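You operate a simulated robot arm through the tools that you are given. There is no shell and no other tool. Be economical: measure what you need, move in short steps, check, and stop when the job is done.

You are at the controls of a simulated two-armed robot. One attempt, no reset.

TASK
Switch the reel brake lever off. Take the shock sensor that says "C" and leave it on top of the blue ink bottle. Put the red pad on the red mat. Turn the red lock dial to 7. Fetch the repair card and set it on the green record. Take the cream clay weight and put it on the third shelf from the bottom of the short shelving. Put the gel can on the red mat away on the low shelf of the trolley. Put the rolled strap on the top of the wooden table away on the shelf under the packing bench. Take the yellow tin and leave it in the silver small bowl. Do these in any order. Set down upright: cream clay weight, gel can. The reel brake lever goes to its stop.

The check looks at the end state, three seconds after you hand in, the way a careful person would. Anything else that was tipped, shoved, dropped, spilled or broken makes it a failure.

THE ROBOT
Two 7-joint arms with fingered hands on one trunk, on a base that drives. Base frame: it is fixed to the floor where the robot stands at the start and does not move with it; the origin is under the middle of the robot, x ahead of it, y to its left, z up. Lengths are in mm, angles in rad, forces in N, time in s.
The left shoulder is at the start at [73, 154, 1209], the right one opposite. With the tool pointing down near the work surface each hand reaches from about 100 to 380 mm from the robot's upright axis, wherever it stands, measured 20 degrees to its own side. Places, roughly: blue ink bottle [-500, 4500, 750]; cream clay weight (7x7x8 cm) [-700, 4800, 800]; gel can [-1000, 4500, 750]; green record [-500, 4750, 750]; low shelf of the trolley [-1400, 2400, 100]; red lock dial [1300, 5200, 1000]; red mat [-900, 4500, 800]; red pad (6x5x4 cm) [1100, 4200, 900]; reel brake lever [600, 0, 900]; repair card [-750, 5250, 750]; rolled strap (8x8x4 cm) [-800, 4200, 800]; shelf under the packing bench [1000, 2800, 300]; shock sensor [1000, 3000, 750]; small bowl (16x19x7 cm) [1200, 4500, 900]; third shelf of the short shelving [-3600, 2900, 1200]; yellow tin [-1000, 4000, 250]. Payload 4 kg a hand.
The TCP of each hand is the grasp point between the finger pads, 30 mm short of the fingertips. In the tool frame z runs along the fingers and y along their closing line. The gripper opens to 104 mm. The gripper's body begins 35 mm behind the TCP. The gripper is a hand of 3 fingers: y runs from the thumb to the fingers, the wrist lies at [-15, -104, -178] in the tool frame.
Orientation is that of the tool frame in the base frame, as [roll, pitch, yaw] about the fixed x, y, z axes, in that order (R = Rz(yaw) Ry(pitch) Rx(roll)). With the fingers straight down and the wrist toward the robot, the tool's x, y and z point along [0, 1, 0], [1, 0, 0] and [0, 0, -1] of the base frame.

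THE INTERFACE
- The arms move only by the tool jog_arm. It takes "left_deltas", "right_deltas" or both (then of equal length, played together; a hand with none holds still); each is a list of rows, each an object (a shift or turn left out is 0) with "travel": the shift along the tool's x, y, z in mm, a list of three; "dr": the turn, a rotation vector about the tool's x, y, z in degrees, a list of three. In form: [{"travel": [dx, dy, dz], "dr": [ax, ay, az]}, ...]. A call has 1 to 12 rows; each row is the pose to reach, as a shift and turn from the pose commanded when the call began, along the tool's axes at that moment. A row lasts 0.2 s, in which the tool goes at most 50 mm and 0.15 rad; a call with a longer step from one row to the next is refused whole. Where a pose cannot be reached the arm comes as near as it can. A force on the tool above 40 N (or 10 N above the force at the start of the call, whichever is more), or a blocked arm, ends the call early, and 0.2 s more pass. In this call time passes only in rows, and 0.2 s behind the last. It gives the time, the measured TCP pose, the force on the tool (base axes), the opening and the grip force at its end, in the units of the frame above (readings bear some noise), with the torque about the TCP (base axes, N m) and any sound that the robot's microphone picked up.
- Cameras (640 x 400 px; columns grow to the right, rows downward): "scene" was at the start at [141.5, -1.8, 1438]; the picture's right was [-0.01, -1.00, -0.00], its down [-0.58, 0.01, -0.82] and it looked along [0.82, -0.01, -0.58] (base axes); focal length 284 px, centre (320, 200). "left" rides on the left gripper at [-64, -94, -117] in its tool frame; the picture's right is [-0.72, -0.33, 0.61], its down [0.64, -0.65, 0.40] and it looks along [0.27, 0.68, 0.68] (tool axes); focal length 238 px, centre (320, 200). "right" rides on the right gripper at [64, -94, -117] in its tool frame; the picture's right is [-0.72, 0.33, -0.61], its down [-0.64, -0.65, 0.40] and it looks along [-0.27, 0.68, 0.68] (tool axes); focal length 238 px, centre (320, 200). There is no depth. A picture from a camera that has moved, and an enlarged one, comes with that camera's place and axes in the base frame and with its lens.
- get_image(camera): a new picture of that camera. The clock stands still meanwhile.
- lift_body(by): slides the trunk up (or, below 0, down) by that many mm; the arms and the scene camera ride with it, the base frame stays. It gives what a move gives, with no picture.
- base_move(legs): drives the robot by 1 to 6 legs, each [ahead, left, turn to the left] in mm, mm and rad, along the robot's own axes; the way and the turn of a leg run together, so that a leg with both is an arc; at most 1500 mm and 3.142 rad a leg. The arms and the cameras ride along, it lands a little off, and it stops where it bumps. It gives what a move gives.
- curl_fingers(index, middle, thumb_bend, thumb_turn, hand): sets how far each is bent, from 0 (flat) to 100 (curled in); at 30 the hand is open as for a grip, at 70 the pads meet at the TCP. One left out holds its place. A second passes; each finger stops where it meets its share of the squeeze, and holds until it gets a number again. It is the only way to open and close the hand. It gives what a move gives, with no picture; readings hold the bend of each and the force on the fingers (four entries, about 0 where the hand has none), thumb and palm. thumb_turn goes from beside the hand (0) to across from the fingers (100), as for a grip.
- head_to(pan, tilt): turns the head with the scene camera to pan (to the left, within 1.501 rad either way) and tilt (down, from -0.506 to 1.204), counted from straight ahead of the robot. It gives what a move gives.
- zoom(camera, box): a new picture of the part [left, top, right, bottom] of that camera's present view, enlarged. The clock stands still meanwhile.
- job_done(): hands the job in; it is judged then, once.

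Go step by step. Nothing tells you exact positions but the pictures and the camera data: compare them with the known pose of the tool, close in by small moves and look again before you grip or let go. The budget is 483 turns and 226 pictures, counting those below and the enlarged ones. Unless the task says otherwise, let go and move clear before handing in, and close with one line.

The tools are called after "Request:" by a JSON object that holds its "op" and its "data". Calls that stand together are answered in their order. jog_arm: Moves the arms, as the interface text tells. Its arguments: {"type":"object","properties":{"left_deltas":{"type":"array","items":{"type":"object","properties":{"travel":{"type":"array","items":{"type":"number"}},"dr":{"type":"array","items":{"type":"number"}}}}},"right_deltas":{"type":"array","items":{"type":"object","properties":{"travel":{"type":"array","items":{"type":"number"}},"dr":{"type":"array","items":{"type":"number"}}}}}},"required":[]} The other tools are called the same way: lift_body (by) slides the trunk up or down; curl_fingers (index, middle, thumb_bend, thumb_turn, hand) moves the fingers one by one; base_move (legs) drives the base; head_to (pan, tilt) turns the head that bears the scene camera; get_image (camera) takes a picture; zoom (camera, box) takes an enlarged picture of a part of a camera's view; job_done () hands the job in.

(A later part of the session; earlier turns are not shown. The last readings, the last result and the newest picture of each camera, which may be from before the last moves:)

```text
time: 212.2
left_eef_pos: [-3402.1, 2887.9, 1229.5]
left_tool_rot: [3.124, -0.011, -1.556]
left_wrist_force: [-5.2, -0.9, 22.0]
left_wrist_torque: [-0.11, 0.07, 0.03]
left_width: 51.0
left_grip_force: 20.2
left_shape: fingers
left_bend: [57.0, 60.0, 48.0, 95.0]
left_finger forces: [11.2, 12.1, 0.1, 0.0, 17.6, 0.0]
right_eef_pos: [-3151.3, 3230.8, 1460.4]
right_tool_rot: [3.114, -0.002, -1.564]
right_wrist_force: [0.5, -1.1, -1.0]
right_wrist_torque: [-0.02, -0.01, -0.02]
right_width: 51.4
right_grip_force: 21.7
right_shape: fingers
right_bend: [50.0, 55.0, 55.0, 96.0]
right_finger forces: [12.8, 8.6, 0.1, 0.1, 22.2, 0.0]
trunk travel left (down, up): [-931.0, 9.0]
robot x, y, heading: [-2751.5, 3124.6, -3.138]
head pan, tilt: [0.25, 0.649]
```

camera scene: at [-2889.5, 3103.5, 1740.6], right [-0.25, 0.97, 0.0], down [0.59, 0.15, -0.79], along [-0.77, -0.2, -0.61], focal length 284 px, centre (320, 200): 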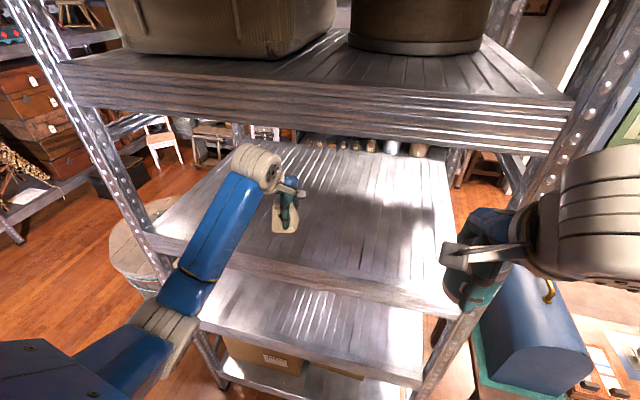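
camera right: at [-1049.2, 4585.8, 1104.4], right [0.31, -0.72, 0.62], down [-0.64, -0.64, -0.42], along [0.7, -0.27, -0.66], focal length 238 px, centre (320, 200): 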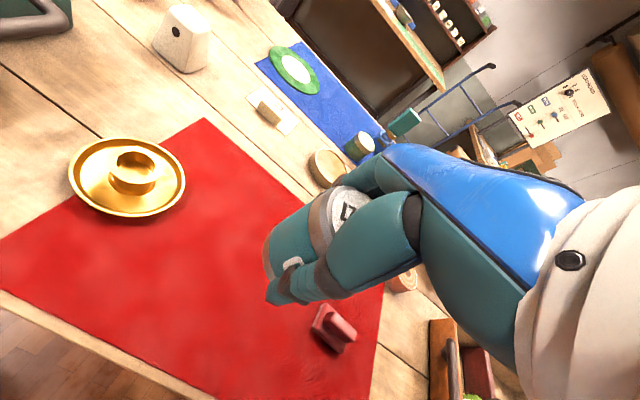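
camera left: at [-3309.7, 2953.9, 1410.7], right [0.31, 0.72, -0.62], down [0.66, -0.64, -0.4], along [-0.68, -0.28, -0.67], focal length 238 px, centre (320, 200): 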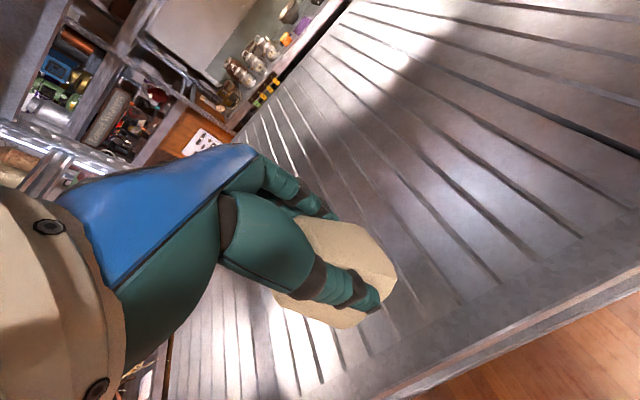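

Firm contact at z≈1229. Easing off a few mm, then releasing.

Request:
{"op": "jog_arm", "data": {"left_deltas": [{"travel": [0, 0, -3]}]}}

Request:
{"op": "curl_fingers", "data": {"hand": "left", "index": 30, "middle": 30, "thumb_bend": 30}}

Request:
{"op": "zoom", "data": {"camera": "scene", "box": [220, 130, 380, 250]}}

```text
time: 212.7
left_eef_pos: [-3401.6, 2887.1, 1232.0]
left_tool_rot: [3.127, -0.011, -1.557]
left_wrist_force: [-7.0, -2.0, 23.3]
left_wrist_torque: [-0.2, 0.23, 0.03]
left_width: 51.3
left_grip_force: 20.7
left_shape: fingers
left_bend: [57.0, 59.0, 48.0, 95.0]
left_finger forces: [11.6, 12.6, 0.0, 0.0, 17.1, 0.1]
right_eef_pos: [-3154.5, 3230.5, 1459.3]
right_tool_rot: [3.116, -0.005, -1.564]
right_wrist_force: [0.5, 0.0, -1.4]
right_wrist_torque: [0.02, 0.01, -0.02]
right_width: 51.1
right_grip_force: 21.8
right_shape: fingers
right_bend: [50.0, 55.0, 55.0, 96.0]
right_finger forces: [12.8, 8.5, 0.0, 0.0, 22.3, 0.1]
trunk travel left (down, up): [-931.0, 9.0]
robot x, y, heading: [-2745.1, 3124.9, -3.136]
head pan, tilt: [0.25, 0.649]
```

```text
time: 213.7
left_eef_pos: [-3402.3, 2885.8, 1227.4]
left_tool_rot: [3.134, -0.011, -1.556]
left_wrist_force: [-1.0, 0.0, 0.1]
left_wrist_torque: [0.01, -0.01, -0.03]
left_width: 102.8
left_grip_force: 0.0
left_shape: fingers
left_bend: [30.0, 30.0, 30.0, 97.0]
left_finger forces: [0.0, 0.1, 0.1, 0.0, 0.0, 0.1]
right_eef_pos: [-3155.5, 3229.4, 1457.4]
right_tool_rot: [3.115, -0.003, -1.562]
right_wrist_force: [0.0, 0.0, -0.9]
right_wrist_torque: [-0.01, 0.02, -0.02]
right_width: 51.4
right_grip_force: 22.5
right_shape: fingers
right_bend: [50.0, 55.0, 55.0, 96.0]
right_finger forces: [12.7, 8.6, 0.1, 0.1, 22.4, 0.1]
trunk travel left (down, up): [-931.0, 9.0]
robot x, y, heading: [-2745.7, 3123.5, -3.136]
head pan, tilt: [0.25, 0.649]
```

```text
3.33 times, centred on (300, 190) of scene
camera zoom: at [-2886.0, 3103.9, 1741.0], right [-0.25, 0.97, 0.0], down [0.59, 0.15, -0.8], along [-0.77, -0.2, -0.61], focal length 946 px, centre (387, 233)
```

zoom: 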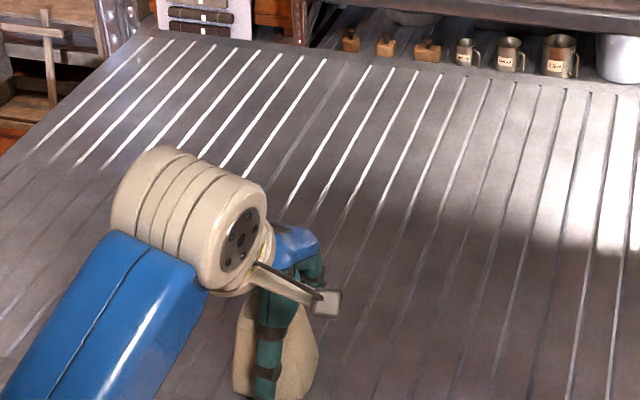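

Released and upright. Rising and pulling the hand out of the shelf.

Request:
{"op": "jog_arm", "data": {"left_deltas": [{"travel": [0, 0, -35]}, {"travel": [0, 0, -75]}, {"travel": [0, -10, -105]}, {"travel": [0, -55, -110]}, {"travel": [0, -100, -110]}, {"travel": [0, -145, -110]}, {"travel": [0, -190, -110]}, {"travel": [0, -220, -110]}]}}

Request:
{"op": "get_image", "data": {"camera": "scene"}}

```text
time: 215.4
left_eef_pos: [-3180.9, 2890.4, 1336.2]
left_tool_rot: [3.135, -0.01, -1.555]
left_wrist_force: [1.7, 0.5, -0.2]
left_wrist_torque: [0.01, 0.01, -0.01]
left_width: 103.0
left_grip_force: 0.1
left_shape: fingers
left_bend: [30.0, 30.0, 30.0, 97.0]
left_finger forces: [0.0, 0.1, 0.1, 0.0, 0.1, 0.0]
right_eef_pos: [-3153.6, 3227.6, 1459.1]
right_tool_rot: [3.114, -0.003, -1.565]
right_wrist_force: [0.6, -0.1, -1.1]
right_wrist_torque: [-0.01, 0.05, -0.02]
right_width: 51.1
right_grip_force: 21.4
right_shape: fingers
right_bend: [50.0, 55.0, 55.0, 96.0]
right_finger forces: [12.7, 8.6, 0.0, 0.1, 22.3, 0.0]
trunk travel left (down, up): [-931.0, 9.0]
robot x, y, heading: [-2747.8, 3129.5, -3.14]
head pan, tilt: [0.25, 0.649]
```

```text
102 pictures are left
camera scene: at [-2883.1, 3102.6, 1741.2], right [-0.25, 0.97, 0.0], down [0.59, 0.15, -0.8], along [-0.77, -0.2, -0.61], focal length 284 px, centre (320, 200)
```

scene: 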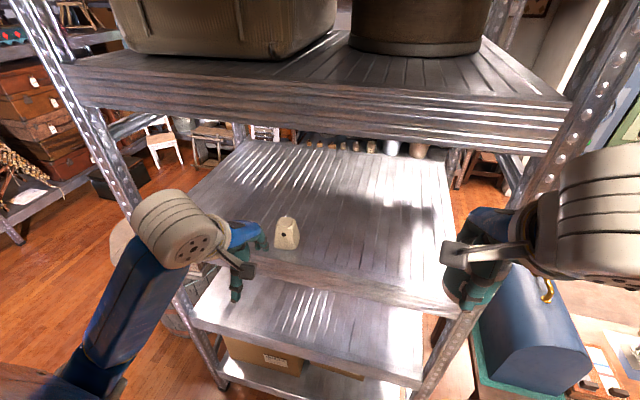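

The weight stands upright on the third shelf. Now I'll back off and turn towards the trolley area to look at its low shelf.

Request:
{"op": "base_move", "data": {"legs": [[-500, 0, 0], [0, 0, 1.2], [0, 0, 1.2]]}}

Request:
{"op": "lift_body", "data": {"by": -300}}

Request:
{"op": "head_to", "data": {"pan": 0.0, "tilt": 0.5}}

Request:
{"op": "get_image", "data": {"camera": "scene"}}

```text
time: 224.3
left_eef_pos: [-1772.3, 3003.7, 1336.0]
left_tool_rot: [3.137, -0.012, 0.84]
left_wrist_force: [0.1, 0.0, 0.7]
left_wrist_torque: [0.01, 0.03, 0.0]
left_width: 102.9
left_grip_force: 0.0
left_shape: fingers
left_bend: [30.0, 30.0, 30.0, 97.0]
left_finger forces: [0.0, 0.0, 0.1, 0.0, 0.1, 0.0]
right_eef_pos: [-2022.8, 2774.4, 1458.0]
right_tool_rot: [3.114, -0.004, 0.83]
right_wrist_force: [-0.4, -0.1, -1.8]
right_wrist_torque: [-0.01, -0.02, -0.02]
right_width: 51.0
right_grip_force: 20.7
right_shape: fingers
right_bend: [51.0, 56.0, 55.0, 96.0]
right_finger forces: [11.9, 8.6, 0.1, 0.1, 21.0, 0.0]
trunk travel left (down, up): [-931.0, 9.0]
robot x, y, heading: [-2253.5, 3127.1, -0.738]
head pan, tilt: [0.25, 0.649]
```

```text
time: 227.3
left_eef_pos: [-1773.4, 3005.4, 1036.0]
left_tool_rot: [3.135, -0.008, 0.838]
left_wrist_force: [-1.0, 0.3, -0.1]
left_wrist_torque: [-0.01, 0.01, 0.05]
left_width: 102.7
left_grip_force: 0.1
left_shape: fingers
left_bend: [30.0, 30.0, 30.0, 97.0]
left_finger forces: [0.0, 0.1, 0.0, 0.0, 0.0, 0.1]
right_eef_pos: [-2023.8, 2777.0, 1159.2]
right_tool_rot: [3.116, -0.002, 0.831]
right_wrist_force: [0.5, -0.5, -1.7]
right_wrist_torque: [-0.03, -0.03, 0.02]
right_width: 50.8
right_grip_force: 20.4
right_shape: fingers
right_bend: [51.0, 56.0, 55.0, 96.0]
right_finger forces: [12.1, 8.6, 0.1, 0.0, 21.0, 0.0]
trunk travel left (down, up): [-631.0, 309.0]
robot x, y, heading: [-2251.9, 3131.0, -0.742]
head pan, tilt: [0.25, 0.649]
```

```text
time: 228.1
left_eef_pos: [-1774.0, 3005.8, 1036.5]
left_tool_rot: [3.134, -0.01, 0.839]
left_wrist_force: [-0.3, 0.1, -0.2]
left_wrist_torque: [-0.02, 0.0, 0.03]
left_width: 102.9
left_grip_force: 0.1
left_shape: fingers
left_bend: [30.0, 30.0, 30.0, 97.0]
left_finger forces: [0.1, 0.0, 0.1, 0.1, 0.0, 0.1]
right_eef_pos: [-2024.8, 2776.7, 1157.8]
right_tool_rot: [3.114, -0.004, 0.832]
right_wrist_force: [-0.4, 0.0, -1.2]
right_wrist_torque: [-0.02, 0.02, 0.0]
right_width: 50.6
right_grip_force: 20.2
right_shape: fingers
right_bend: [51.0, 56.0, 55.0, 96.0]
right_finger forces: [12.0, 8.6, 0.1, 0.1, 21.1, 0.0]
trunk travel left (down, up): [-631.0, 309.0]
robot x, y, heading: [-2250.1, 3127.9, -0.742]
head pan, tilt: [0.0, 0.499]
```

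```text
101 pictures are left
camera scene: at [-2145.4, 3031.9, 1454.3], right [-0.67, -0.74, 0.0], down [-0.36, 0.32, -0.88], along [0.65, -0.59, -0.48], focal length 284 px, centre (320, 200)
```

scene: 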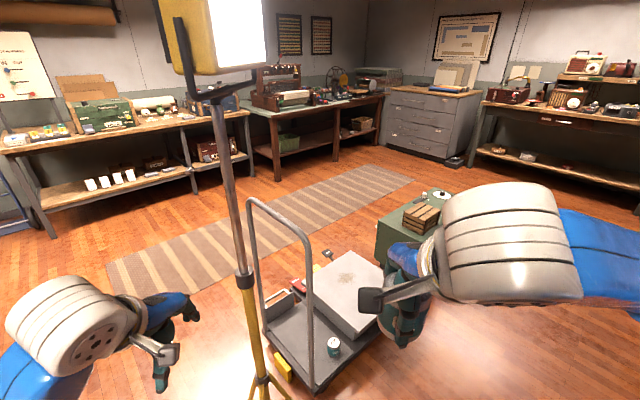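

I see the platform trolley beyond a yellow lamp tripod. Zooming in.

Request:
{"op": "zoom", "data": {"camera": "scene", "box": [230, 220, 430, 400]}}

```text
2.22 times, centred on (330, 310) of scene
camera zoom: at [-2145.4, 3031.9, 1454.3], right [-0.67, -0.74, 0.0], down [-0.36, 0.32, -0.88], along [0.65, -0.59, -0.48], focal length 631 px, centre (298, -44)
```

zoom: 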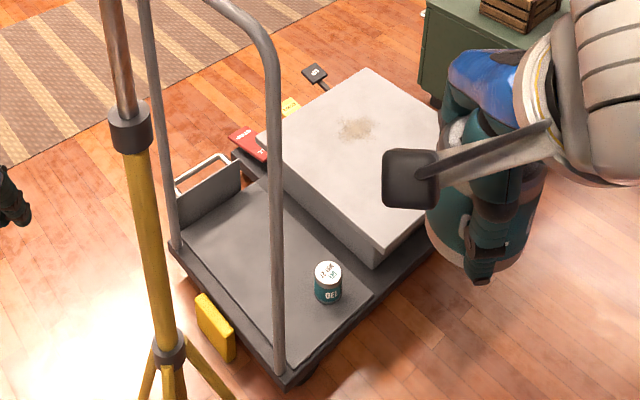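

The trolley's low deck lies beside the handle, already holding another can at (-1564, 2411). I'll approach from the west and place ours around (-1430, 2440).

Request:
{"op": "base_move", "data": {"legs": [[0, 0, 0.742], [0, -560, 0], [150, 0, 0]]}}

Request:
{"op": "head_to", "data": {"pan": -0.15, "tilt": 0.9}}

Request:
{"op": "get_image", "data": {"camera": "scene"}}

Request:
{"op": "get_image", "data": {"camera": "right"}}

```text
time: 234.1
left_eef_pos: [-1711.8, 2807.0, 1038.7]
left_tool_rot: [3.137, -0.013, 1.589]
left_wrist_force: [-18.3, 4.2, 3.5]
left_wrist_torque: [-0.04, -0.69, 0.44]
left_width: 102.7
left_grip_force: 9.8
left_shape: fingers
left_bend: [30.0, 36.0, 30.0, 97.0]
left_finger forces: [0.0, 19.3, 0.0, 0.0, 0.0, 0.0]
right_eef_pos: [-1735.1, 2467.5, 1159.2]
right_tool_rot: [3.114, -0.003, 1.585]
right_wrist_force: [0.5, 0.4, -1.4]
right_wrist_torque: [-0.02, 0.03, 0.02]
right_width: 50.7
right_grip_force: 20.7
right_shape: fingers
right_bend: [51.0, 56.0, 55.0, 96.0]
right_finger forces: [11.8, 8.7, 0.1, 0.0, 20.8, 0.0]
trunk travel left (down, up): [-631.0, 309.0]
robot x, y, heading: [-2138.5, 2566.6, 0.014]
head pan, tilt: [0.0, 0.499]
stopped in leg 3: the force on the tool passed its limit at 55 N (the readings are from after the stop); the commanded pose is now the measured one
```

```text
time: 235.0
left_eef_pos: [-1712.0, 2805.7, 1039.1]
left_tool_rot: [3.135, -0.011, 1.59]
left_wrist_force: [-10.0, 2.5, -2.4]
left_wrist_torque: [-0.07, -0.07, 0.25]
left_width: 103.0
left_grip_force: 4.7
left_shape: fingers
left_bend: [30.0, 34.0, 30.0, 97.0]
left_finger forces: [0.1, 10.3, 0.0, 0.1, 0.0, 0.0]
right_eef_pos: [-1737.2, 2468.7, 1159.6]
right_tool_rot: [3.111, -0.003, 1.585]
right_wrist_force: [-0.2, -0.1, -2.2]
right_wrist_torque: [0.02, 0.0, -0.03]
right_width: 51.0
right_grip_force: 20.9
right_shape: fingers
right_bend: [51.0, 56.0, 55.0, 96.0]
right_finger forces: [12.0, 8.6, 0.1, 0.0, 20.8, 0.1]
trunk travel left (down, up): [-631.0, 309.0]
robot x, y, heading: [-2139.0, 2568.7, 0.012]
head pan, tilt: [-0.15, 0.901]
```

```text
99 pictures are left
camera scene: at [-2015.8, 2560.1, 1420.9], right [-0.14, -0.99, 0.0], down [-0.78, 0.11, -0.62], along [0.62, -0.09, -0.78], focal length 284 px, centre (320, 200)
```

scene: 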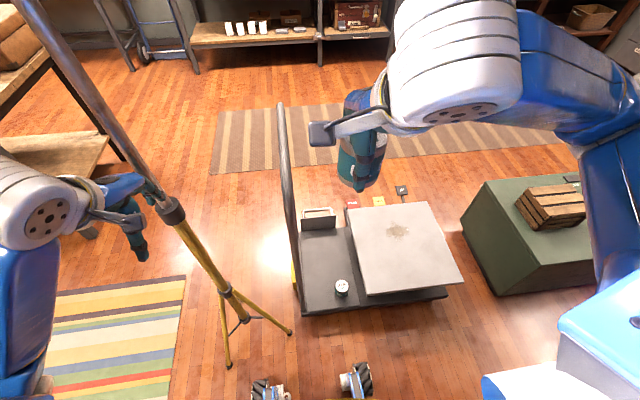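

```text
98 pictures are left
camera right: at [-1835.7, 2530.5, 1273.2], right [0.32, -0.72, 0.62], down [-0.63, -0.65, -0.42], along [0.71, -0.26, -0.66], focal length 238 px, centre (320, 200)
```

right: 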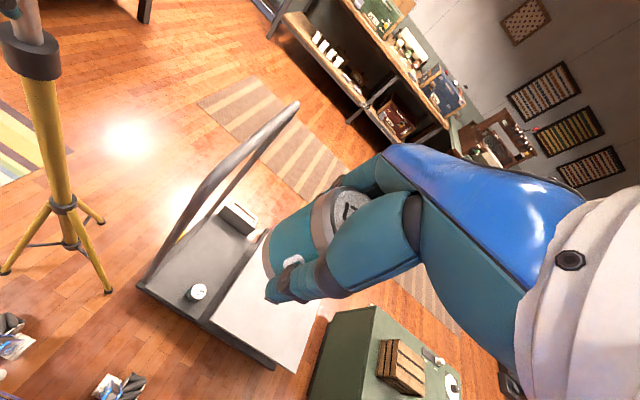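

My left hand touched the lamp tripod. Backing away at once and checking it.

Request:
{"op": "base_move", "data": {"legs": [[-100, 0, 0]]}}

Request:
{"op": "get_image", "data": {"camera": "left"}}

Request:
{"op": "head_to", "data": {"pan": 0.5, "tilt": 0.5}}

Request:
{"op": "get_image", "data": {"camera": "scene"}}

```text
time: 236.1
left_eef_pos: [-1806.7, 2803.5, 1036.7]
left_tool_rot: [3.138, -0.013, 1.588]
left_wrist_force: [-0.3, 1.1, 0.7]
left_wrist_torque: [-0.01, -0.02, 0.0]
left_width: 102.8
left_grip_force: 0.1
left_shape: fingers
left_bend: [30.0, 30.0, 30.0, 97.0]
left_finger forces: [0.0, 0.0, 0.0, 0.0, 0.0, 0.0]
right_eef_pos: [-1831.8, 2465.0, 1157.2]
right_tool_rot: [3.117, -0.003, 1.582]
right_wrist_force: [0.0, -0.8, -1.5]
right_wrist_torque: [-0.02, -0.03, 0.0]
right_width: 50.8
right_grip_force: 20.3
right_shape: fingers
right_bend: [51.0, 56.0, 55.0, 96.0]
right_finger forces: [11.8, 8.6, 0.0, 0.0, 20.8, 0.0]
trunk travel left (down, up): [-631.0, 309.0]
robot x, y, heading: [-2239.3, 2568.7, 0.013]
head pan, tilt: [-0.15, 0.901]
```

```text
97 pictures are left
camera left: at [-1900.0, 2737.9, 1153.1], right [-0.31, -0.72, -0.62], down [-0.66, 0.63, -0.4], along [0.68, 0.29, -0.67], focal length 238 px, centre (320, 200)
```

left: 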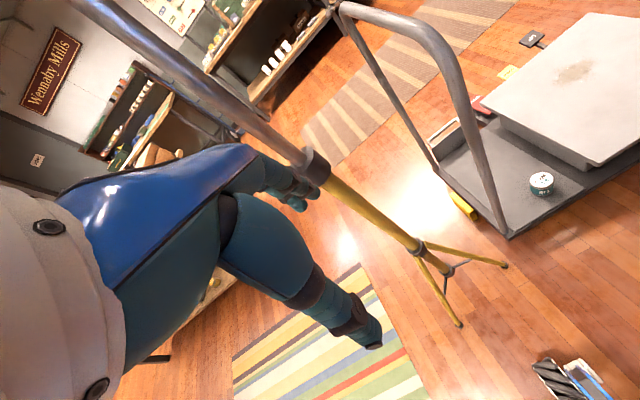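

```text
time: 237.2
left_eef_pos: [-1811.5, 2804.2, 1039.1]
left_tool_rot: [3.132, -0.013, 1.588]
left_wrist_force: [-0.3, -0.1, 0.6]
left_wrist_torque: [0.02, 0.02, -0.02]
left_width: 102.8
left_grip_force: 0.1
left_shape: fingers
left_bend: [30.0, 30.0, 30.0, 97.0]
left_finger forces: [0.1, 0.0, 0.1, 0.1, 0.1, 0.0]
right_eef_pos: [-1837.5, 2464.9, 1159.3]
right_tool_rot: [3.112, -0.004, 1.584]
right_wrist_force: [0.8, -0.1, -1.9]
right_wrist_torque: [-0.04, -0.02, -0.01]
right_width: 50.9
right_grip_force: 21.1
right_shape: fingers
right_bend: [51.0, 56.0, 55.0, 96.0]
right_finger forces: [11.9, 8.6, 0.1, 0.0, 20.9, 0.0]
trunk travel left (down, up): [-631.0, 309.0]
robot x, y, heading: [-2237.4, 2563.1, 0.015]
head pan, tilt: [0.499, 0.499]
```

```text
96 pictures are left
camera scene: at [-2107.3, 2612.2, 1454.3], right [0.49, -0.87, 0.0], down [-0.42, -0.23, -0.88], along [0.76, 0.43, -0.48], focal length 284 px, centre (320, 200)
```

scene: 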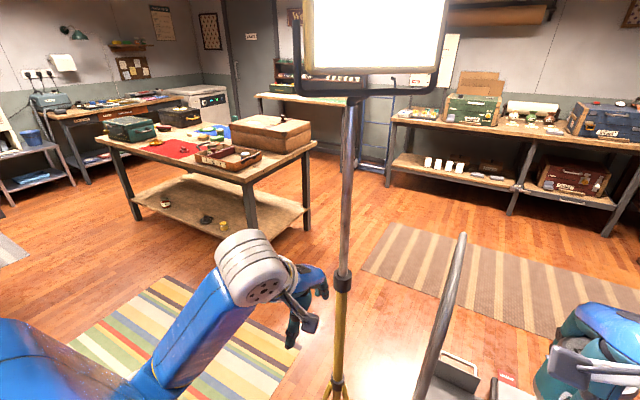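

The tripod still stands vertical at about (-1603, 2831). To stay clear, I'll approach the trolley from the south-west with heading 0.5, lowering the trunk beforehand.

Request:
{"op": "base_move", "data": {"legs": [[0, -340, 0], [0, 0, 0.487]]}}

Request:
{"op": "lift_body", "data": {"by": -560}}

Request:
{"op": "head_to", "data": {"pan": -0.1, "tilt": 0.5}}

Request:
{"op": "get_image", "data": {"camera": "scene"}}

```text
time: 240.7
left_eef_pos: [-1968.0, 2645.2, 1038.6]
left_tool_rot: [3.133, -0.013, 2.078]
left_wrist_force: [-0.9, 0.8, 0.7]
left_wrist_torque: [-0.01, -0.01, -0.01]
left_width: 102.8
left_grip_force: 0.2
left_shape: fingers
left_bend: [30.0, 30.0, 30.0, 97.0]
left_finger forces: [0.1, 0.0, 0.0, 0.1, 0.0, 0.1]
right_eef_pos: [-1831.8, 2335.3, 1158.4]
right_tool_rot: [3.114, -0.002, 2.071]
right_wrist_force: [-0.6, 0.1, -1.0]
right_wrist_torque: [0.02, 0.01, -0.01]
right_width: 50.7
right_grip_force: 20.2
right_shape: fingers
right_bend: [51.0, 56.0, 55.0, 96.0]
right_finger forces: [11.8, 8.6, 0.0, 0.0, 20.5, 0.0]
trunk travel left (down, up): [-631.0, 309.0]
robot x, y, heading: [-2235.0, 2237.2, 0.499]
head pan, tilt: [0.499, 0.499]
```

```text
refused: -560 is not a number from -400 to 400
```

```text
time: 241.7
left_eef_pos: [-1969.0, 2644.5, 1038.5]
left_tool_rot: [3.131, -0.011, 2.077]
left_wrist_force: [0.1, 0.6, -0.5]
left_wrist_torque: [0.01, -0.02, -0.01]
left_width: 102.9
left_grip_force: 0.2
left_shape: fingers
left_bend: [30.0, 30.0, 30.0, 97.0]
left_finger forces: [0.0, 0.0, 0.0, 0.0, 0.0, 0.0]
right_eef_pos: [-1832.9, 2334.6, 1160.1]
right_tool_rot: [3.112, -0.004, 2.073]
right_wrist_force: [0.5, 0.7, -1.6]
right_wrist_torque: [-0.01, 0.02, 0.03]
right_width: 50.5
right_grip_force: 20.4
right_shape: fingers
right_bend: [51.0, 56.0, 55.0, 96.0]
right_finger forces: [11.8, 8.6, 0.0, 0.0, 20.6, 0.0]
trunk travel left (down, up): [-631.0, 309.0]
robot x, y, heading: [-2237.6, 2239.4, 0.503]
head pan, tilt: [-0.099, 0.499]
```

```text
95 pictures are left
camera scene: at [-2105.4, 2297.0, 1454.4], right [0.39, -0.92, 0.0], down [-0.44, -0.19, -0.88], along [0.81, 0.34, -0.48], focal length 284 px, centre (320, 200)
```

scene: 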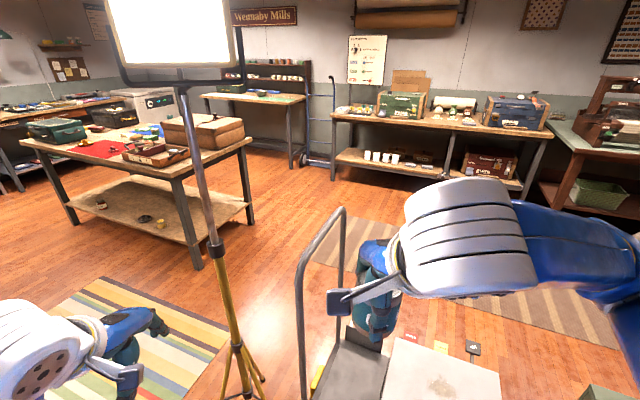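

Lowering the trunk in two steps.

Request:
{"op": "lift_body", "data": {"by": -400}}

Request:
{"op": "lift_body", "data": {"by": -120}}

Request:
{"op": "head_to", "data": {"pan": -0.1, "tilt": 0.6}}

Request:
{"op": "get_image", "data": {"camera": "scene"}}

Request:
{"op": "get_image", "data": {"camera": "right"}}

```text
time: 245.6
left_eef_pos: [-1969.5, 2645.6, 638.9]
left_tool_rot: [3.132, -0.01, 2.077]
left_wrist_force: [0.0, -0.2, -0.7]
left_wrist_torque: [-0.02, 0.0, 0.03]
left_width: 102.7
left_grip_force: 0.1
left_shape: fingers
left_bend: [30.0, 30.0, 30.0, 97.0]
left_finger forces: [0.1, 0.0, 0.0, 0.0, 0.1, 0.0]
right_eef_pos: [-1833.0, 2334.0, 759.1]
right_tool_rot: [3.112, -0.002, 2.072]
right_wrist_force: [-0.1, 0.8, -1.0]
right_wrist_torque: [0.01, -0.03, 0.01]
right_width: 50.5
right_grip_force: 20.4
right_shape: fingers
right_bend: [51.0, 56.0, 55.0, 96.0]
right_finger forces: [11.8, 8.7, 0.1, 0.1, 20.5, 0.1]
trunk travel left (down, up): [-231.0, 709.0]
robot x, y, heading: [-2236.3, 2232.2, 0.501]
head pan, tilt: [-0.099, 0.499]
```

```text
time: 247.1
left_eef_pos: [-1970.1, 2644.4, 519.8]
left_tool_rot: [3.131, -0.011, 2.079]
left_wrist_force: [-0.3, -0.1, -0.2]
left_wrist_torque: [-0.02, 0.02, -0.01]
left_width: 102.8
left_grip_force: 0.0
left_shape: fingers
left_bend: [30.0, 30.0, 30.0, 97.0]
left_finger forces: [0.0, 0.0, 0.0, 0.1, 0.0, 0.0]
right_eef_pos: [-1832.6, 2334.5, 640.6]
right_tool_rot: [3.112, -0.004, 2.072]
right_wrist_force: [0.0, 0.3, -1.3]
right_wrist_torque: [0.02, -0.03, 0.0]
right_width: 50.7
right_grip_force: 20.2
right_shape: fingers
right_bend: [51.0, 56.0, 55.0, 96.0]
right_finger forces: [11.8, 8.7, 0.1, 0.0, 20.6, 0.1]
trunk travel left (down, up): [-111.0, 829.0]
robot x, y, heading: [-2238.5, 2235.5, 0.501]
head pan, tilt: [-0.099, 0.499]
```

```text
time: 247.7
left_eef_pos: [-1969.3, 2644.9, 519.2]
left_tool_rot: [3.131, -0.011, 2.077]
left_wrist_force: [0.1, 0.4, 0.3]
left_wrist_torque: [0.0, 0.02, -0.01]
left_width: 102.5
left_grip_force: 0.0
left_shape: fingers
left_bend: [30.0, 30.0, 30.0, 97.0]
left_finger forces: [0.0, 0.1, 0.0, 0.0, 0.0, 0.1]
right_eef_pos: [-1832.8, 2333.1, 639.9]
right_tool_rot: [3.112, -0.004, 2.071]
right_wrist_force: [0.1, 0.4, -2.5]
right_wrist_torque: [-0.02, 0.01, -0.01]
right_width: 50.8
right_grip_force: 20.7
right_shape: fingers
right_bend: [51.0, 56.0, 55.0, 96.0]
right_finger forces: [11.8, 8.6, 0.0, 0.0, 20.6, 0.1]
trunk travel left (down, up): [-111.0, 829.0]
robot x, y, heading: [-2232.0, 2236.1, 0.501]
head pan, tilt: [-0.099, 0.6]
```

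```text
94 pictures are left
camera scene: at [-2108.5, 2295.0, 925.3], right [0.39, -0.92, 0.0], down [-0.52, -0.22, -0.82], along [0.76, 0.32, -0.57], focal length 284 px, centre (320, 200)
```

scene: 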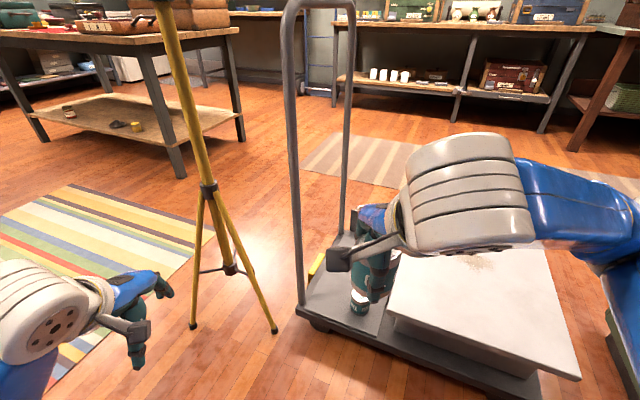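

```text
93 pictures are left
camera right: at [-1949.6, 2342.8, 753.4], right [0.62, -0.49, 0.62], down [-0.25, -0.87, -0.43], along [0.75, 0.1, -0.66], focal length 238 px, centre (320, 200)
```

right: 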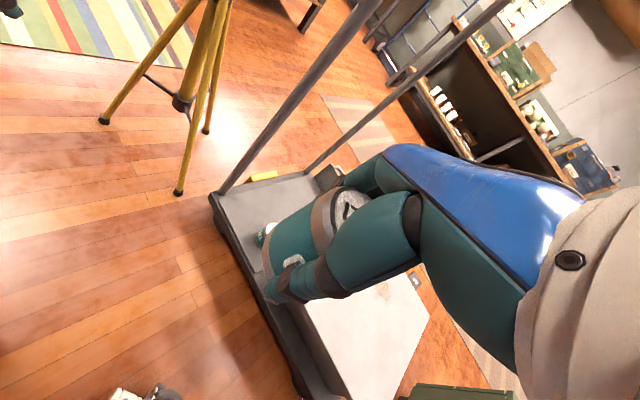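

Deck is at z≈122, west edge x≈-1640. I'll drive in a little and then extend the right hand over the target spot (-1420, 2445).

Request:
{"op": "base_move", "data": {"legs": [[172, -147, 0]]}}

Request:
{"op": "get_image", "data": {"camera": "scene"}}

```text
time: 249.4
left_eef_pos: [-1750.4, 2599.2, 519.3]
left_tool_rot: [3.131, -0.01, 2.074]
left_wrist_force: [-0.4, 0.4, -0.4]
left_wrist_torque: [0.0, 0.05, 0.01]
left_width: 102.6
left_grip_force: 0.1
left_shape: fingers
left_bend: [30.0, 30.0, 30.0, 97.0]
left_finger forces: [0.1, 0.1, 0.0, 0.1, 0.0, 0.0]
right_eef_pos: [-1614.6, 2287.0, 640.2]
right_tool_rot: [3.112, -0.004, 2.07]
right_wrist_force: [0.1, 0.3, -0.8]
right_wrist_torque: [0.0, 0.0, -0.02]
right_width: 50.4
right_grip_force: 20.9
right_shape: fingers
right_bend: [51.0, 56.0, 55.0, 96.0]
right_finger forces: [11.8, 8.6, 0.0, 0.1, 20.5, 0.1]
trunk travel left (down, up): [-111.0, 829.0]
robot x, y, heading: [-2019.3, 2190.3, 0.501]
head pan, tilt: [-0.099, 0.6]
```

```text
92 pictures are left
camera scene: at [-1889.5, 2249.8, 925.2], right [0.39, -0.92, 0.0], down [-0.52, -0.22, -0.82], along [0.76, 0.32, -0.57], focal length 284 px, centre (320, 200)
```

scene: 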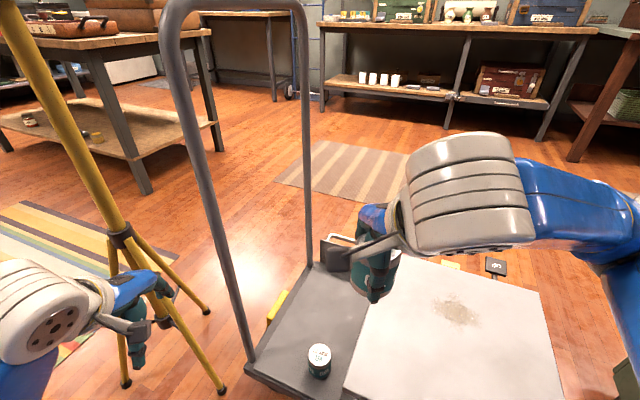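

Extending the right hand over the deck, then down partway.

Request:
{"op": "jog_arm", "data": {"right_deltas": [{"travel": [8, 45, 0]}, {"travel": [16, 90, 5]}, {"travel": [24, 135, 20]}, {"travel": [32, 175, 45]}, {"travel": [40, 208, 78]}, {"travel": [45, 230, 115]}, {"travel": [45, 243, 160]}, {"travel": [45, 247, 205]}, {"travel": [45, 247, 250]}, {"travel": [45, 247, 295]}]}}

Request:
{"op": "get_image", "data": {"camera": "scene"}}

Request:
{"op": "get_image", "data": {"camera": "right"}}

```text
time: 251.6
left_eef_pos: [-1751.2, 2598.2, 519.4]
left_tool_rot: [3.131, -0.01, 2.075]
left_wrist_force: [0.4, 0.6, -0.2]
left_wrist_torque: [-0.01, 0.0, 0.0]
left_width: 102.8
left_grip_force: 0.1
left_shape: fingers
left_bend: [30.0, 30.0, 30.0, 97.0]
left_finger forces: [0.0, 0.0, 0.1, 0.0, 0.0, 0.0]
right_eef_pos: [-1410.4, 2450.4, 350.7]
right_tool_rot: [3.111, -0.003, 2.071]
right_wrist_force: [0.3, -0.5, -1.6]
right_wrist_torque: [0.02, -0.01, 0.0]
right_width: 50.5
right_grip_force: 20.1
right_shape: fingers
right_bend: [51.0, 56.0, 55.0, 96.0]
right_finger forces: [11.5, 8.6, 0.0, 0.0, 20.1, 0.0]
trunk travel left (down, up): [-111.0, 829.0]
robot x, y, heading: [-2019.3, 2190.6, 0.501]
head pan, tilt: [-0.099, 0.6]
```

```text
91 pictures are left
camera scene: at [-1889.2, 2249.8, 925.2], right [0.39, -0.92, 0.0], down [-0.52, -0.22, -0.82], along [0.76, 0.32, -0.57], focal length 284 px, centre (320, 200)
```

scene: 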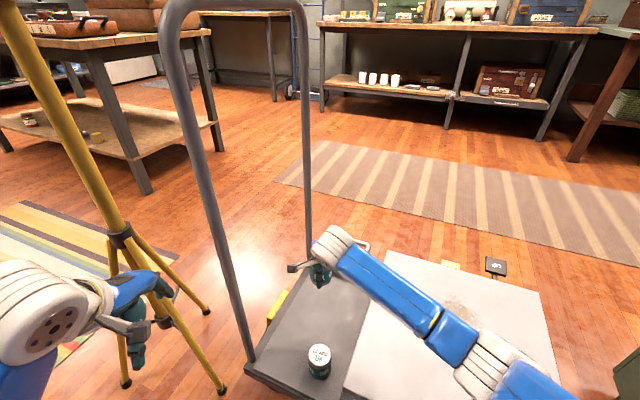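

```text
90 pictures are left
camera right: at [-1527.1, 2460.2, 463.4], right [0.61, -0.49, 0.62], down [-0.26, -0.87, -0.43], along [0.75, 0.1, -0.66], focal length 238 px, centre (320, 200)
```

right: 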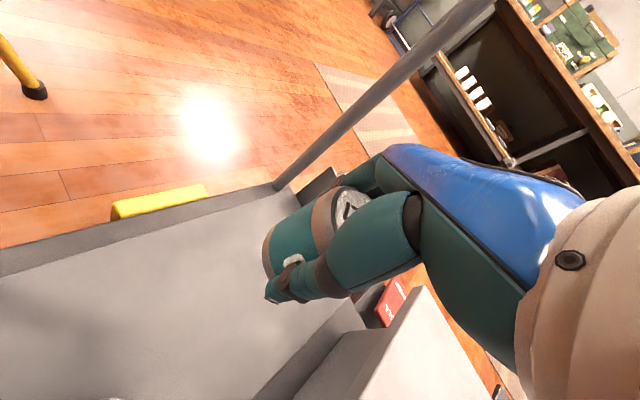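

Lowering further, watching for contact.

Request:
{"op": "jog_arm", "data": {"right_deltas": [{"travel": [0, 0, 40]}, {"travel": [0, 0, 80]}, {"travel": [0, 0, 120]}, {"travel": [0, 0, 150]}]}}

Request:
{"op": "get_image", "data": {"camera": "scene"}}

Request:
{"op": "get_image", "data": {"camera": "right"}}

```text
time: 252.6
left_eef_pos: [-1749.9, 2598.6, 519.2]
left_tool_rot: [3.13, -0.011, 2.076]
left_wrist_force: [0.6, 0.4, -1.5]
left_wrist_torque: [-0.04, -0.01, 0.03]
left_width: 102.8
left_grip_force: 0.1
left_shape: fingers
left_bend: [30.0, 30.0, 30.0, 97.0]
left_finger forces: [0.0, 0.0, 0.0, 0.1, 0.0, 0.1]
right_eef_pos: [-1407.6, 2450.9, 200.9]
right_tool_rot: [3.11, -0.003, 2.07]
right_wrist_force: [0.5, 0.3, -1.6]
right_wrist_torque: [0.0, -0.02, 0.04]
right_width: 50.1
right_grip_force: 20.1
right_shape: fingers
right_bend: [51.0, 56.0, 55.0, 96.0]
right_finger forces: [11.3, 8.7, 0.1, 0.0, 19.8, 0.0]
trunk travel left (down, up): [-111.0, 829.0]
robot x, y, heading: [-2015.4, 2195.2, 0.495]
head pan, tilt: [-0.099, 0.6]
```

```text
89 pictures are left
camera scene: at [-1889.4, 2249.9, 925.2], right [0.39, -0.92, 0.0], down [-0.52, -0.22, -0.82], along [0.76, 0.32, -0.57], focal length 284 px, centre (320, 200)
```

scene: 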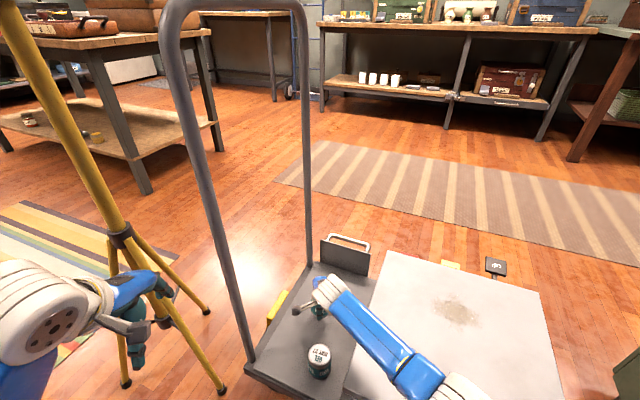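

```text
88 pictures are left
camera right: at [-1524.9, 2460.5, 315.4], right [0.61, -0.49, 0.62], down [-0.26, -0.87, -0.43], along [0.75, 0.1, -0.66], focal length 238 px, centre (320, 200)
```

right: 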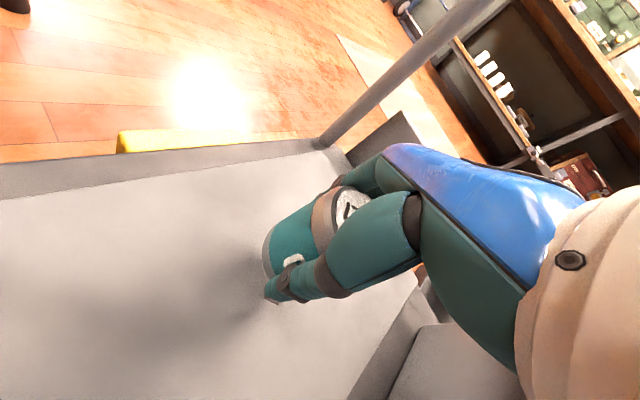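

About 35 mm to go. Lowering to contact.

Request:
{"op": "jog_arm", "data": {"right_deltas": [{"travel": [0, 0, 20]}, {"travel": [0, 0, 28]}, {"travel": [0, 0, 33]}, {"travel": [0, 0, 37]}]}}

Request:
{"op": "zoom", "data": {"camera": "scene", "box": [250, 220, 430, 400]}}

```text
time: 253.6
left_eef_pos: [-1751.3, 2599.2, 518.9]
left_tool_rot: [3.129, -0.01, 2.074]
left_wrist_force: [-0.5, -0.3, 0.8]
left_wrist_torque: [0.02, 0.04, -0.01]
left_width: 102.7
left_grip_force: 0.1
left_shape: fingers
left_bend: [30.0, 30.0, 30.0, 97.0]
left_finger forces: [0.1, 0.1, 0.0, 0.0, 0.1, 0.1]
right_eef_pos: [-1407.2, 2452.5, 166.0]
right_tool_rot: [3.111, -0.001, 2.071]
right_wrist_force: [-0.2, -0.1, -2.8]
right_wrist_torque: [-0.02, 0.0, 0.02]
right_width: 50.3
right_grip_force: 20.0
right_shape: fingers
right_bend: [51.0, 56.0, 55.0, 96.0]
right_finger forces: [11.2, 8.6, 0.0, 0.0, 19.7, 0.1]
trunk travel left (down, up): [-111.0, 829.0]
robot x, y, heading: [-2012.5, 2190.3, 0.5]
head pan, tilt: [-0.099, 0.6]
```

```text
2.22 times, centred on (340, 310) of scene
camera zoom: at [-1889.5, 2249.9, 925.2], right [0.39, -0.92, 0.0], down [-0.52, -0.22, -0.82], along [0.76, 0.32, -0.57], focal length 631 px, centre (276, -44)
```

zoom: 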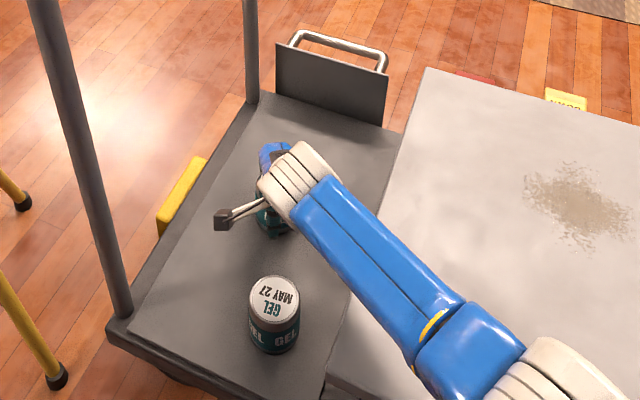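

Request:
{"op": "jog_arm", "data": {"right_deltas": [{"travel": [0, 0, 4]}, {"travel": [0, 0, 8]}, {"travel": [0, 0, 11]}, {"travel": [0, 0, 14]}]}}

```text
time: 254.6
left_eef_pos: [-1751.7, 2598.3, 521.9]
left_tool_rot: [3.127, -0.01, 2.076]
left_wrist_force: [-0.2, -0.6, -0.9]
left_wrist_torque: [0.03, 0.03, 0.03]
left_width: 103.0
left_grip_force: 0.0
left_shape: fingers
left_bend: [30.0, 30.0, 30.0, 97.0]
left_finger forces: [0.0, 0.0, 0.0, 0.1, 0.1, 0.1]
right_eef_pos: [-1404.9, 2455.7, 157.4]
right_tool_rot: [3.1, -0.004, 2.073]
right_wrist_force: [-5.7, -1.9, 23.9]
right_wrist_torque: [-0.34, -0.37, -0.1]
right_width: 50.1
right_grip_force: 25.8
right_shape: fingers
right_bend: [51.0, 56.0, 55.0, 95.0]
right_finger forces: [13.0, 11.0, 0.0, 0.0, 27.9, 0.0]
trunk travel left (down, up): [-111.0, 829.0]
robot x, y, heading: [-2015.9, 2189.7, 0.5]
head pan, tilt: [-0.099, 0.6]
```

Contact with the deck. Easing up slightly and releasing, then rising straight.

Request:
{"op": "jog_arm", "data": {"right_deltas": [{"travel": [0, 0, -3]}]}}

Request:
{"op": "curl_fingers", "data": {"hand": "right", "index": 30, "middle": 30, "thumb_bend": 30}}

Request:
{"op": "jog_arm", "data": {"right_deltas": [{"travel": [0, 0, -40]}, {"travel": [0, 0, -85]}, {"travel": [0, 0, -130]}, {"travel": [0, 0, -175]}, {"travel": [0, 0, -220]}]}}

Request:
{"op": "zoom", "data": {"camera": "scene", "box": [250, 220, 430, 400]}}

```text
time: 255.0
left_eef_pos: [-1751.4, 2597.8, 521.6]
left_tool_rot: [3.128, -0.01, 2.075]
left_wrist_force: [0.2, -0.1, 0.3]
left_wrist_torque: [-0.02, 0.04, 0.02]
left_width: 103.1
left_grip_force: 0.0
left_shape: fingers
left_bend: [30.0, 30.0, 30.0, 97.0]
left_finger forces: [0.1, 0.1, 0.0, 0.0, 0.0, 0.1]
right_eef_pos: [-1406.9, 2454.4, 158.8]
right_tool_rot: [3.105, -0.003, 2.07]
right_wrist_force: [0.3, 4.5, 17.7]
right_wrist_torque: [-0.2, -0.5, 0.07]
right_width: 50.0
right_grip_force: 24.8
right_shape: fingers
right_bend: [51.0, 55.0, 55.0, 96.0]
right_finger forces: [15.9, 11.2, 0.1, 0.0, 23.2, 0.0]
trunk travel left (down, up): [-111.0, 829.0]
robot x, y, heading: [-2014.4, 2189.0, 0.502]
head pan, tilt: [-0.099, 0.6]
```

```text
time: 256.0
left_eef_pos: [-1750.1, 2599.1, 519.9]
left_tool_rot: [3.129, -0.01, 2.076]
left_wrist_force: [0.8, 0.4, -0.8]
left_wrist_torque: [0.0, 0.01, 0.04]
left_width: 102.7
left_grip_force: 0.1
left_shape: fingers
left_bend: [30.0, 30.0, 30.0, 97.0]
left_finger forces: [0.0, 0.0, 0.1, 0.0, 0.0, 0.0]
right_eef_pos: [-1406.9, 2453.9, 155.4]
right_tool_rot: [3.113, -0.003, 2.07]
right_wrist_force: [0.3, -0.7, -0.5]
right_wrist_torque: [0.0, -0.01, 0.02]
right_width: 102.6
right_grip_force: 0.1
right_shape: fingers
right_bend: [30.0, 30.0, 30.0, 97.0]
right_finger forces: [0.0, 0.0, 0.1, 0.1, 0.0, 0.0]
trunk travel left (down, up): [-111.0, 829.0]
robot x, y, heading: [-2018.3, 2190.0, 0.496]
head pan, tilt: [-0.099, 0.6]
```

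```text
time: 257.2
left_eef_pos: [-1751.0, 2599.1, 519.6]
left_tool_rot: [3.128, -0.01, 2.075]
left_wrist_force: [0.2, -0.1, 0.8]
left_wrist_torque: [-0.06, 0.01, 0.02]
left_width: 102.9
left_grip_force: 0.1
left_shape: fingers
left_bend: [30.0, 30.0, 30.0, 97.0]
left_finger forces: [0.0, 0.0, 0.0, 0.1, 0.0, 0.0]
right_eef_pos: [-1414.0, 2449.9, 374.2]
right_tool_rot: [3.111, -0.001, 2.071]
right_wrist_force: [0.1, -0.6, 0.3]
right_wrist_torque: [-0.02, 0.02, 0.02]
right_width: 103.0
right_grip_force: 0.0
right_shape: fingers
right_bend: [30.0, 30.0, 30.0, 97.0]
right_finger forces: [0.0, 0.1, 0.0, 0.0, 0.0, 0.0]
trunk travel left (down, up): [-111.0, 829.0]
robot x, y, heading: [-2017.3, 2190.4, 0.498]
head pan, tilt: [-0.099, 0.6]
```

```text
2.22 times, centred on (340, 310) of scene
camera zoom: at [-1890.0, 2249.8, 925.3], right [0.39, -0.92, 0.0], down [-0.52, -0.22, -0.82], along [0.76, 0.32, -0.57], focal length 631 px, centre (276, -44)
```

zoom: 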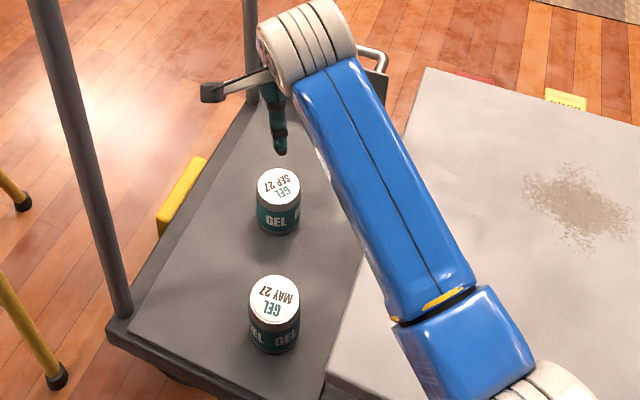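

The gel can stands upright on the low deck. Raising and retracting the right arm, then backing out.

Request:
{"op": "jog_arm", "data": {"right_deltas": [{"travel": [0, 0, -45]}, {"travel": [0, -10, -90]}, {"travel": [-5, -30, -130]}, {"travel": [-12, -65, -160]}, {"travel": [-20, -105, -185]}, {"travel": [-28, -145, -205]}, {"travel": [-35, -185, -220]}, {"travel": [-42, -220, -240]}]}}

Request:
{"op": "base_move", "data": {"legs": [[-250, 50, 0], [0, 0, -0.5]]}}

Request:
{"op": "lift_body", "data": {"by": 360}}

Request:
{"op": "head_to", "data": {"pan": 0.9, "tilt": 0.45}}

Request:
{"op": "get_image", "data": {"camera": "scene"}}

```text
time: 258.7
left_eef_pos: [-1750.4, 2596.5, 522.1]
left_tool_rot: [3.128, -0.013, 2.074]
left_wrist_force: [0.6, 0.4, 0.6]
left_wrist_torque: [-0.04, 0.01, 0.03]
left_width: 102.7
left_grip_force: 0.0
left_shape: fingers
left_bend: [30.0, 30.0, 30.0, 97.0]
left_finger forces: [0.0, 0.1, 0.0, 0.0, 0.0, 0.0]
right_eef_pos: [-1483.6, 2310.2, 567.7]
right_tool_rot: [3.043, 0.126, 1.975]
right_wrist_force: [-0.5, -0.2, -0.2]
right_wrist_torque: [0.06, -0.01, 0.01]
right_width: 102.8
right_grip_force: 0.1
right_shape: fingers
right_bend: [30.0, 30.0, 30.0, 98.0]
right_finger forces: [0.0, 0.0, 0.0, 0.1, 0.1, 0.0]
right hand out of reach, approached as far as the arm can: row 6, 7
trunk travel left (down, up): [-111.0, 829.0]
robot x, y, heading: [-2011.8, 2187.1, 0.502]
head pan, tilt: [-0.099, 0.6]
stopped in row 7 (right hand): the arm was blocked; the commanded pose is now the measured one
```

```text
time: 262.0
left_eef_pos: [-1828.7, 2338.9, 520.4]
left_tool_rot: [3.129, -0.014, 1.562]
left_wrist_force: [0.4, 1.5, 0.0]
left_wrist_torque: [0.04, 0.0, -0.01]
left_width: 102.9
left_grip_force: 0.1
left_shape: fingers
left_bend: [30.0, 30.0, 30.0, 97.0]
left_finger forces: [0.0, 0.0, 0.0, 0.0, 0.0, 0.1]
right_eef_pos: [-1736.5, 1958.9, 568.0]
right_tool_rot: [3.047, 0.128, 1.46]
right_wrist_force: [0.7, -0.2, -0.7]
right_wrist_torque: [0.01, -0.02, -0.02]
right_width: 103.0
right_grip_force: 0.1
right_shape: fingers
right_bend: [30.0, 30.0, 30.0, 98.0]
right_finger forces: [0.1, 0.0, 0.0, 0.0, 0.1, 0.0]
trunk travel left (down, up): [-111.0, 829.0]
robot x, y, heading: [-2261.5, 2114.7, -0.013]
head pan, tilt: [-0.099, 0.6]
```

```text
time: 265.5
left_eef_pos: [-1829.3, 2338.9, 879.7]
left_tool_rot: [3.128, -0.013, 1.563]
left_wrist_force: [-0.3, 0.0, -0.1]
left_wrist_torque: [-0.02, 0.0, 0.03]
left_width: 102.6
left_grip_force: 0.1
left_shape: fingers
left_bend: [30.0, 30.0, 30.0, 97.0]
left_finger forces: [0.0, 0.0, 0.0, 0.0, 0.0, 0.0]
right_eef_pos: [-1738.2, 1957.9, 929.1]
right_tool_rot: [3.043, 0.129, 1.46]
right_wrist_force: [0.5, -0.5, 0.3]
right_wrist_torque: [0.03, 0.01, 0.03]
right_width: 103.3
right_grip_force: 0.1
right_shape: fingers
right_bend: [30.0, 30.0, 30.0, 98.0]
right_finger forces: [0.1, 0.0, 0.1, 0.0, 0.0, 0.0]
trunk travel left (down, up): [-471.0, 469.0]
robot x, y, heading: [-2258.5, 2112.8, -0.014]
head pan, tilt: [-0.099, 0.6]
```

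```text
time: 266.8
left_eef_pos: [-1829.3, 2339.7, 879.2]
left_tool_rot: [3.129, -0.012, 1.563]
left_wrist_force: [0.5, 1.0, 0.0]
left_wrist_torque: [0.0, -0.01, -0.02]
left_width: 102.8
left_grip_force: 0.0
left_shape: fingers
left_bend: [30.0, 30.0, 30.0, 97.0]
left_finger forces: [0.0, 0.1, 0.0, 0.0, 0.0, 0.0]
right_eef_pos: [-1737.3, 1957.9, 928.9]
right_tool_rot: [3.045, 0.127, 1.46]
right_wrist_force: [0.4, -0.6, 0.2]
right_wrist_torque: [0.01, -0.02, 0.0]
right_width: 103.0
right_grip_force: 0.0
right_shape: fingers
right_bend: [30.0, 30.0, 30.0, 98.0]
right_finger forces: [0.0, 0.0, 0.0, 0.1, 0.1, 0.1]
trunk travel left (down, up): [-471.0, 469.0]
robot x, y, heading: [-2257.9, 2110.9, -0.013]
head pan, tilt: [0.901, 0.45]
```

```text
85 pictures are left
camera scene: at [-2150.2, 2184.9, 1298.9], right [0.77, -0.63, 0.0], down [-0.28, -0.34, -0.9], along [0.57, 0.7, -0.44], focal length 284 px, centre (320, 200)
```

scene: 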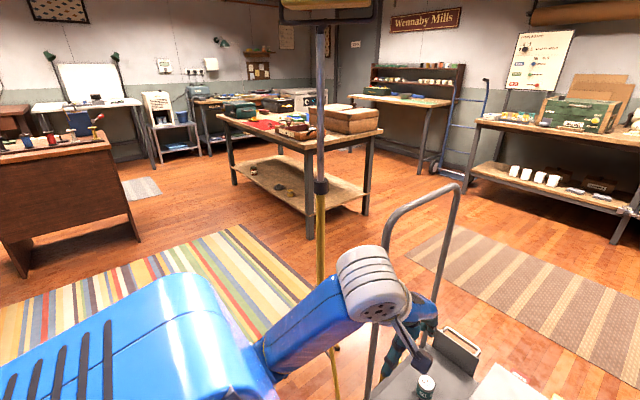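

The can is placed; two tasks remain at the table plus card and dial. I'll drive around to the table's west side for the tin and strap.

Request:
{"op": "base_move", "data": {"legs": [[-200, 0, 0.013], [0, 1450, 0], [750, 0, 0], [0, 560, 0]]}}

Request:
{"op": "head_to", "data": {"pan": 0.0, "tilt": 0.6}}

Request:
{"op": "get_image", "data": {"camera": "scene"}}

```text
time: 281.7
left_eef_pos: [-1292.7, 4360.8, 881.9]
left_tool_rot: [3.127, -0.012, 1.58]
left_wrist_force: [0.4, 0.4, 0.3]
left_wrist_torque: [0.03, 0.01, -0.02]
left_width: 103.0
left_grip_force: 0.1
left_shape: fingers
left_bend: [30.0, 30.0, 30.0, 97.0]
left_finger forces: [0.0, 0.0, 0.0, 0.0, 0.1, 0.1]
right_eef_pos: [-1192.9, 3980.4, 929.2]
right_tool_rot: [3.045, 0.125, 1.477]
right_wrist_force: [-0.4, -0.1, 0.1]
right_wrist_torque: [-0.01, 0.02, 0.0]
right_width: 102.9
right_grip_force: 0.0
right_shape: fingers
right_bend: [30.0, 30.0, 30.0, 98.0]
right_finger forces: [0.0, 0.0, 0.0, 0.0, 0.1, 0.1]
trunk travel left (down, up): [-471.0, 469.0]
robot x, y, heading: [-1717.2, 4128.5, -0.001]
head pan, tilt: [0.901, 0.45]
```

```text
time: 282.9
left_eef_pos: [-1292.7, 4363.9, 881.2]
left_tool_rot: [3.127, -0.01, 1.581]
left_wrist_force: [0.1, -0.9, 0.7]
left_wrist_torque: [-0.03, 0.0, 0.01]
left_width: 102.7
left_grip_force: 0.0
left_shape: fingers
left_bend: [30.0, 30.0, 30.0, 97.0]
left_finger forces: [0.0, 0.1, 0.1, 0.1, 0.1, 0.0]
right_eef_pos: [-1193.5, 3984.2, 929.6]
right_tool_rot: [3.043, 0.129, 1.478]
right_wrist_force: [0.1, 0.1, -0.5]
right_wrist_torque: [-0.02, -0.01, 0.0]
right_width: 102.9
right_grip_force: 0.1
right_shape: fingers
right_bend: [30.0, 30.0, 30.0, 98.0]
right_finger forces: [0.1, 0.0, 0.0, 0.0, 0.0, 0.0]
trunk travel left (down, up): [-471.0, 469.0]
robot x, y, heading: [-1719.7, 4129.0, 0.007]
head pan, tilt: [0.0, 0.6]
```

```text
84 pictures are left
camera scene: at [-1577.7, 4131.3, 1285.3], right [0.01, -1.0, 0.0], down [-0.57, 0.0, -0.82], along [0.82, 0.0, -0.57], focal length 284 px, centre (320, 200)
```

scene: 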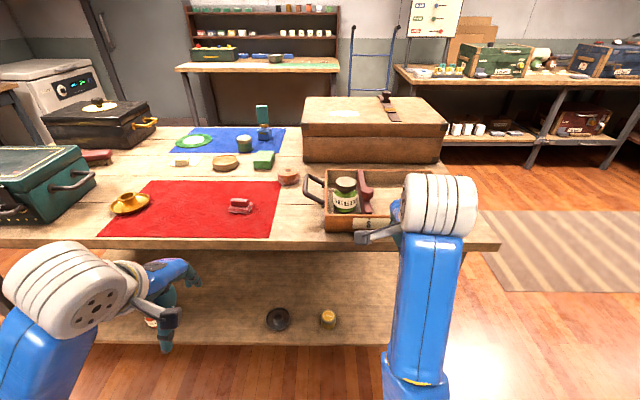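

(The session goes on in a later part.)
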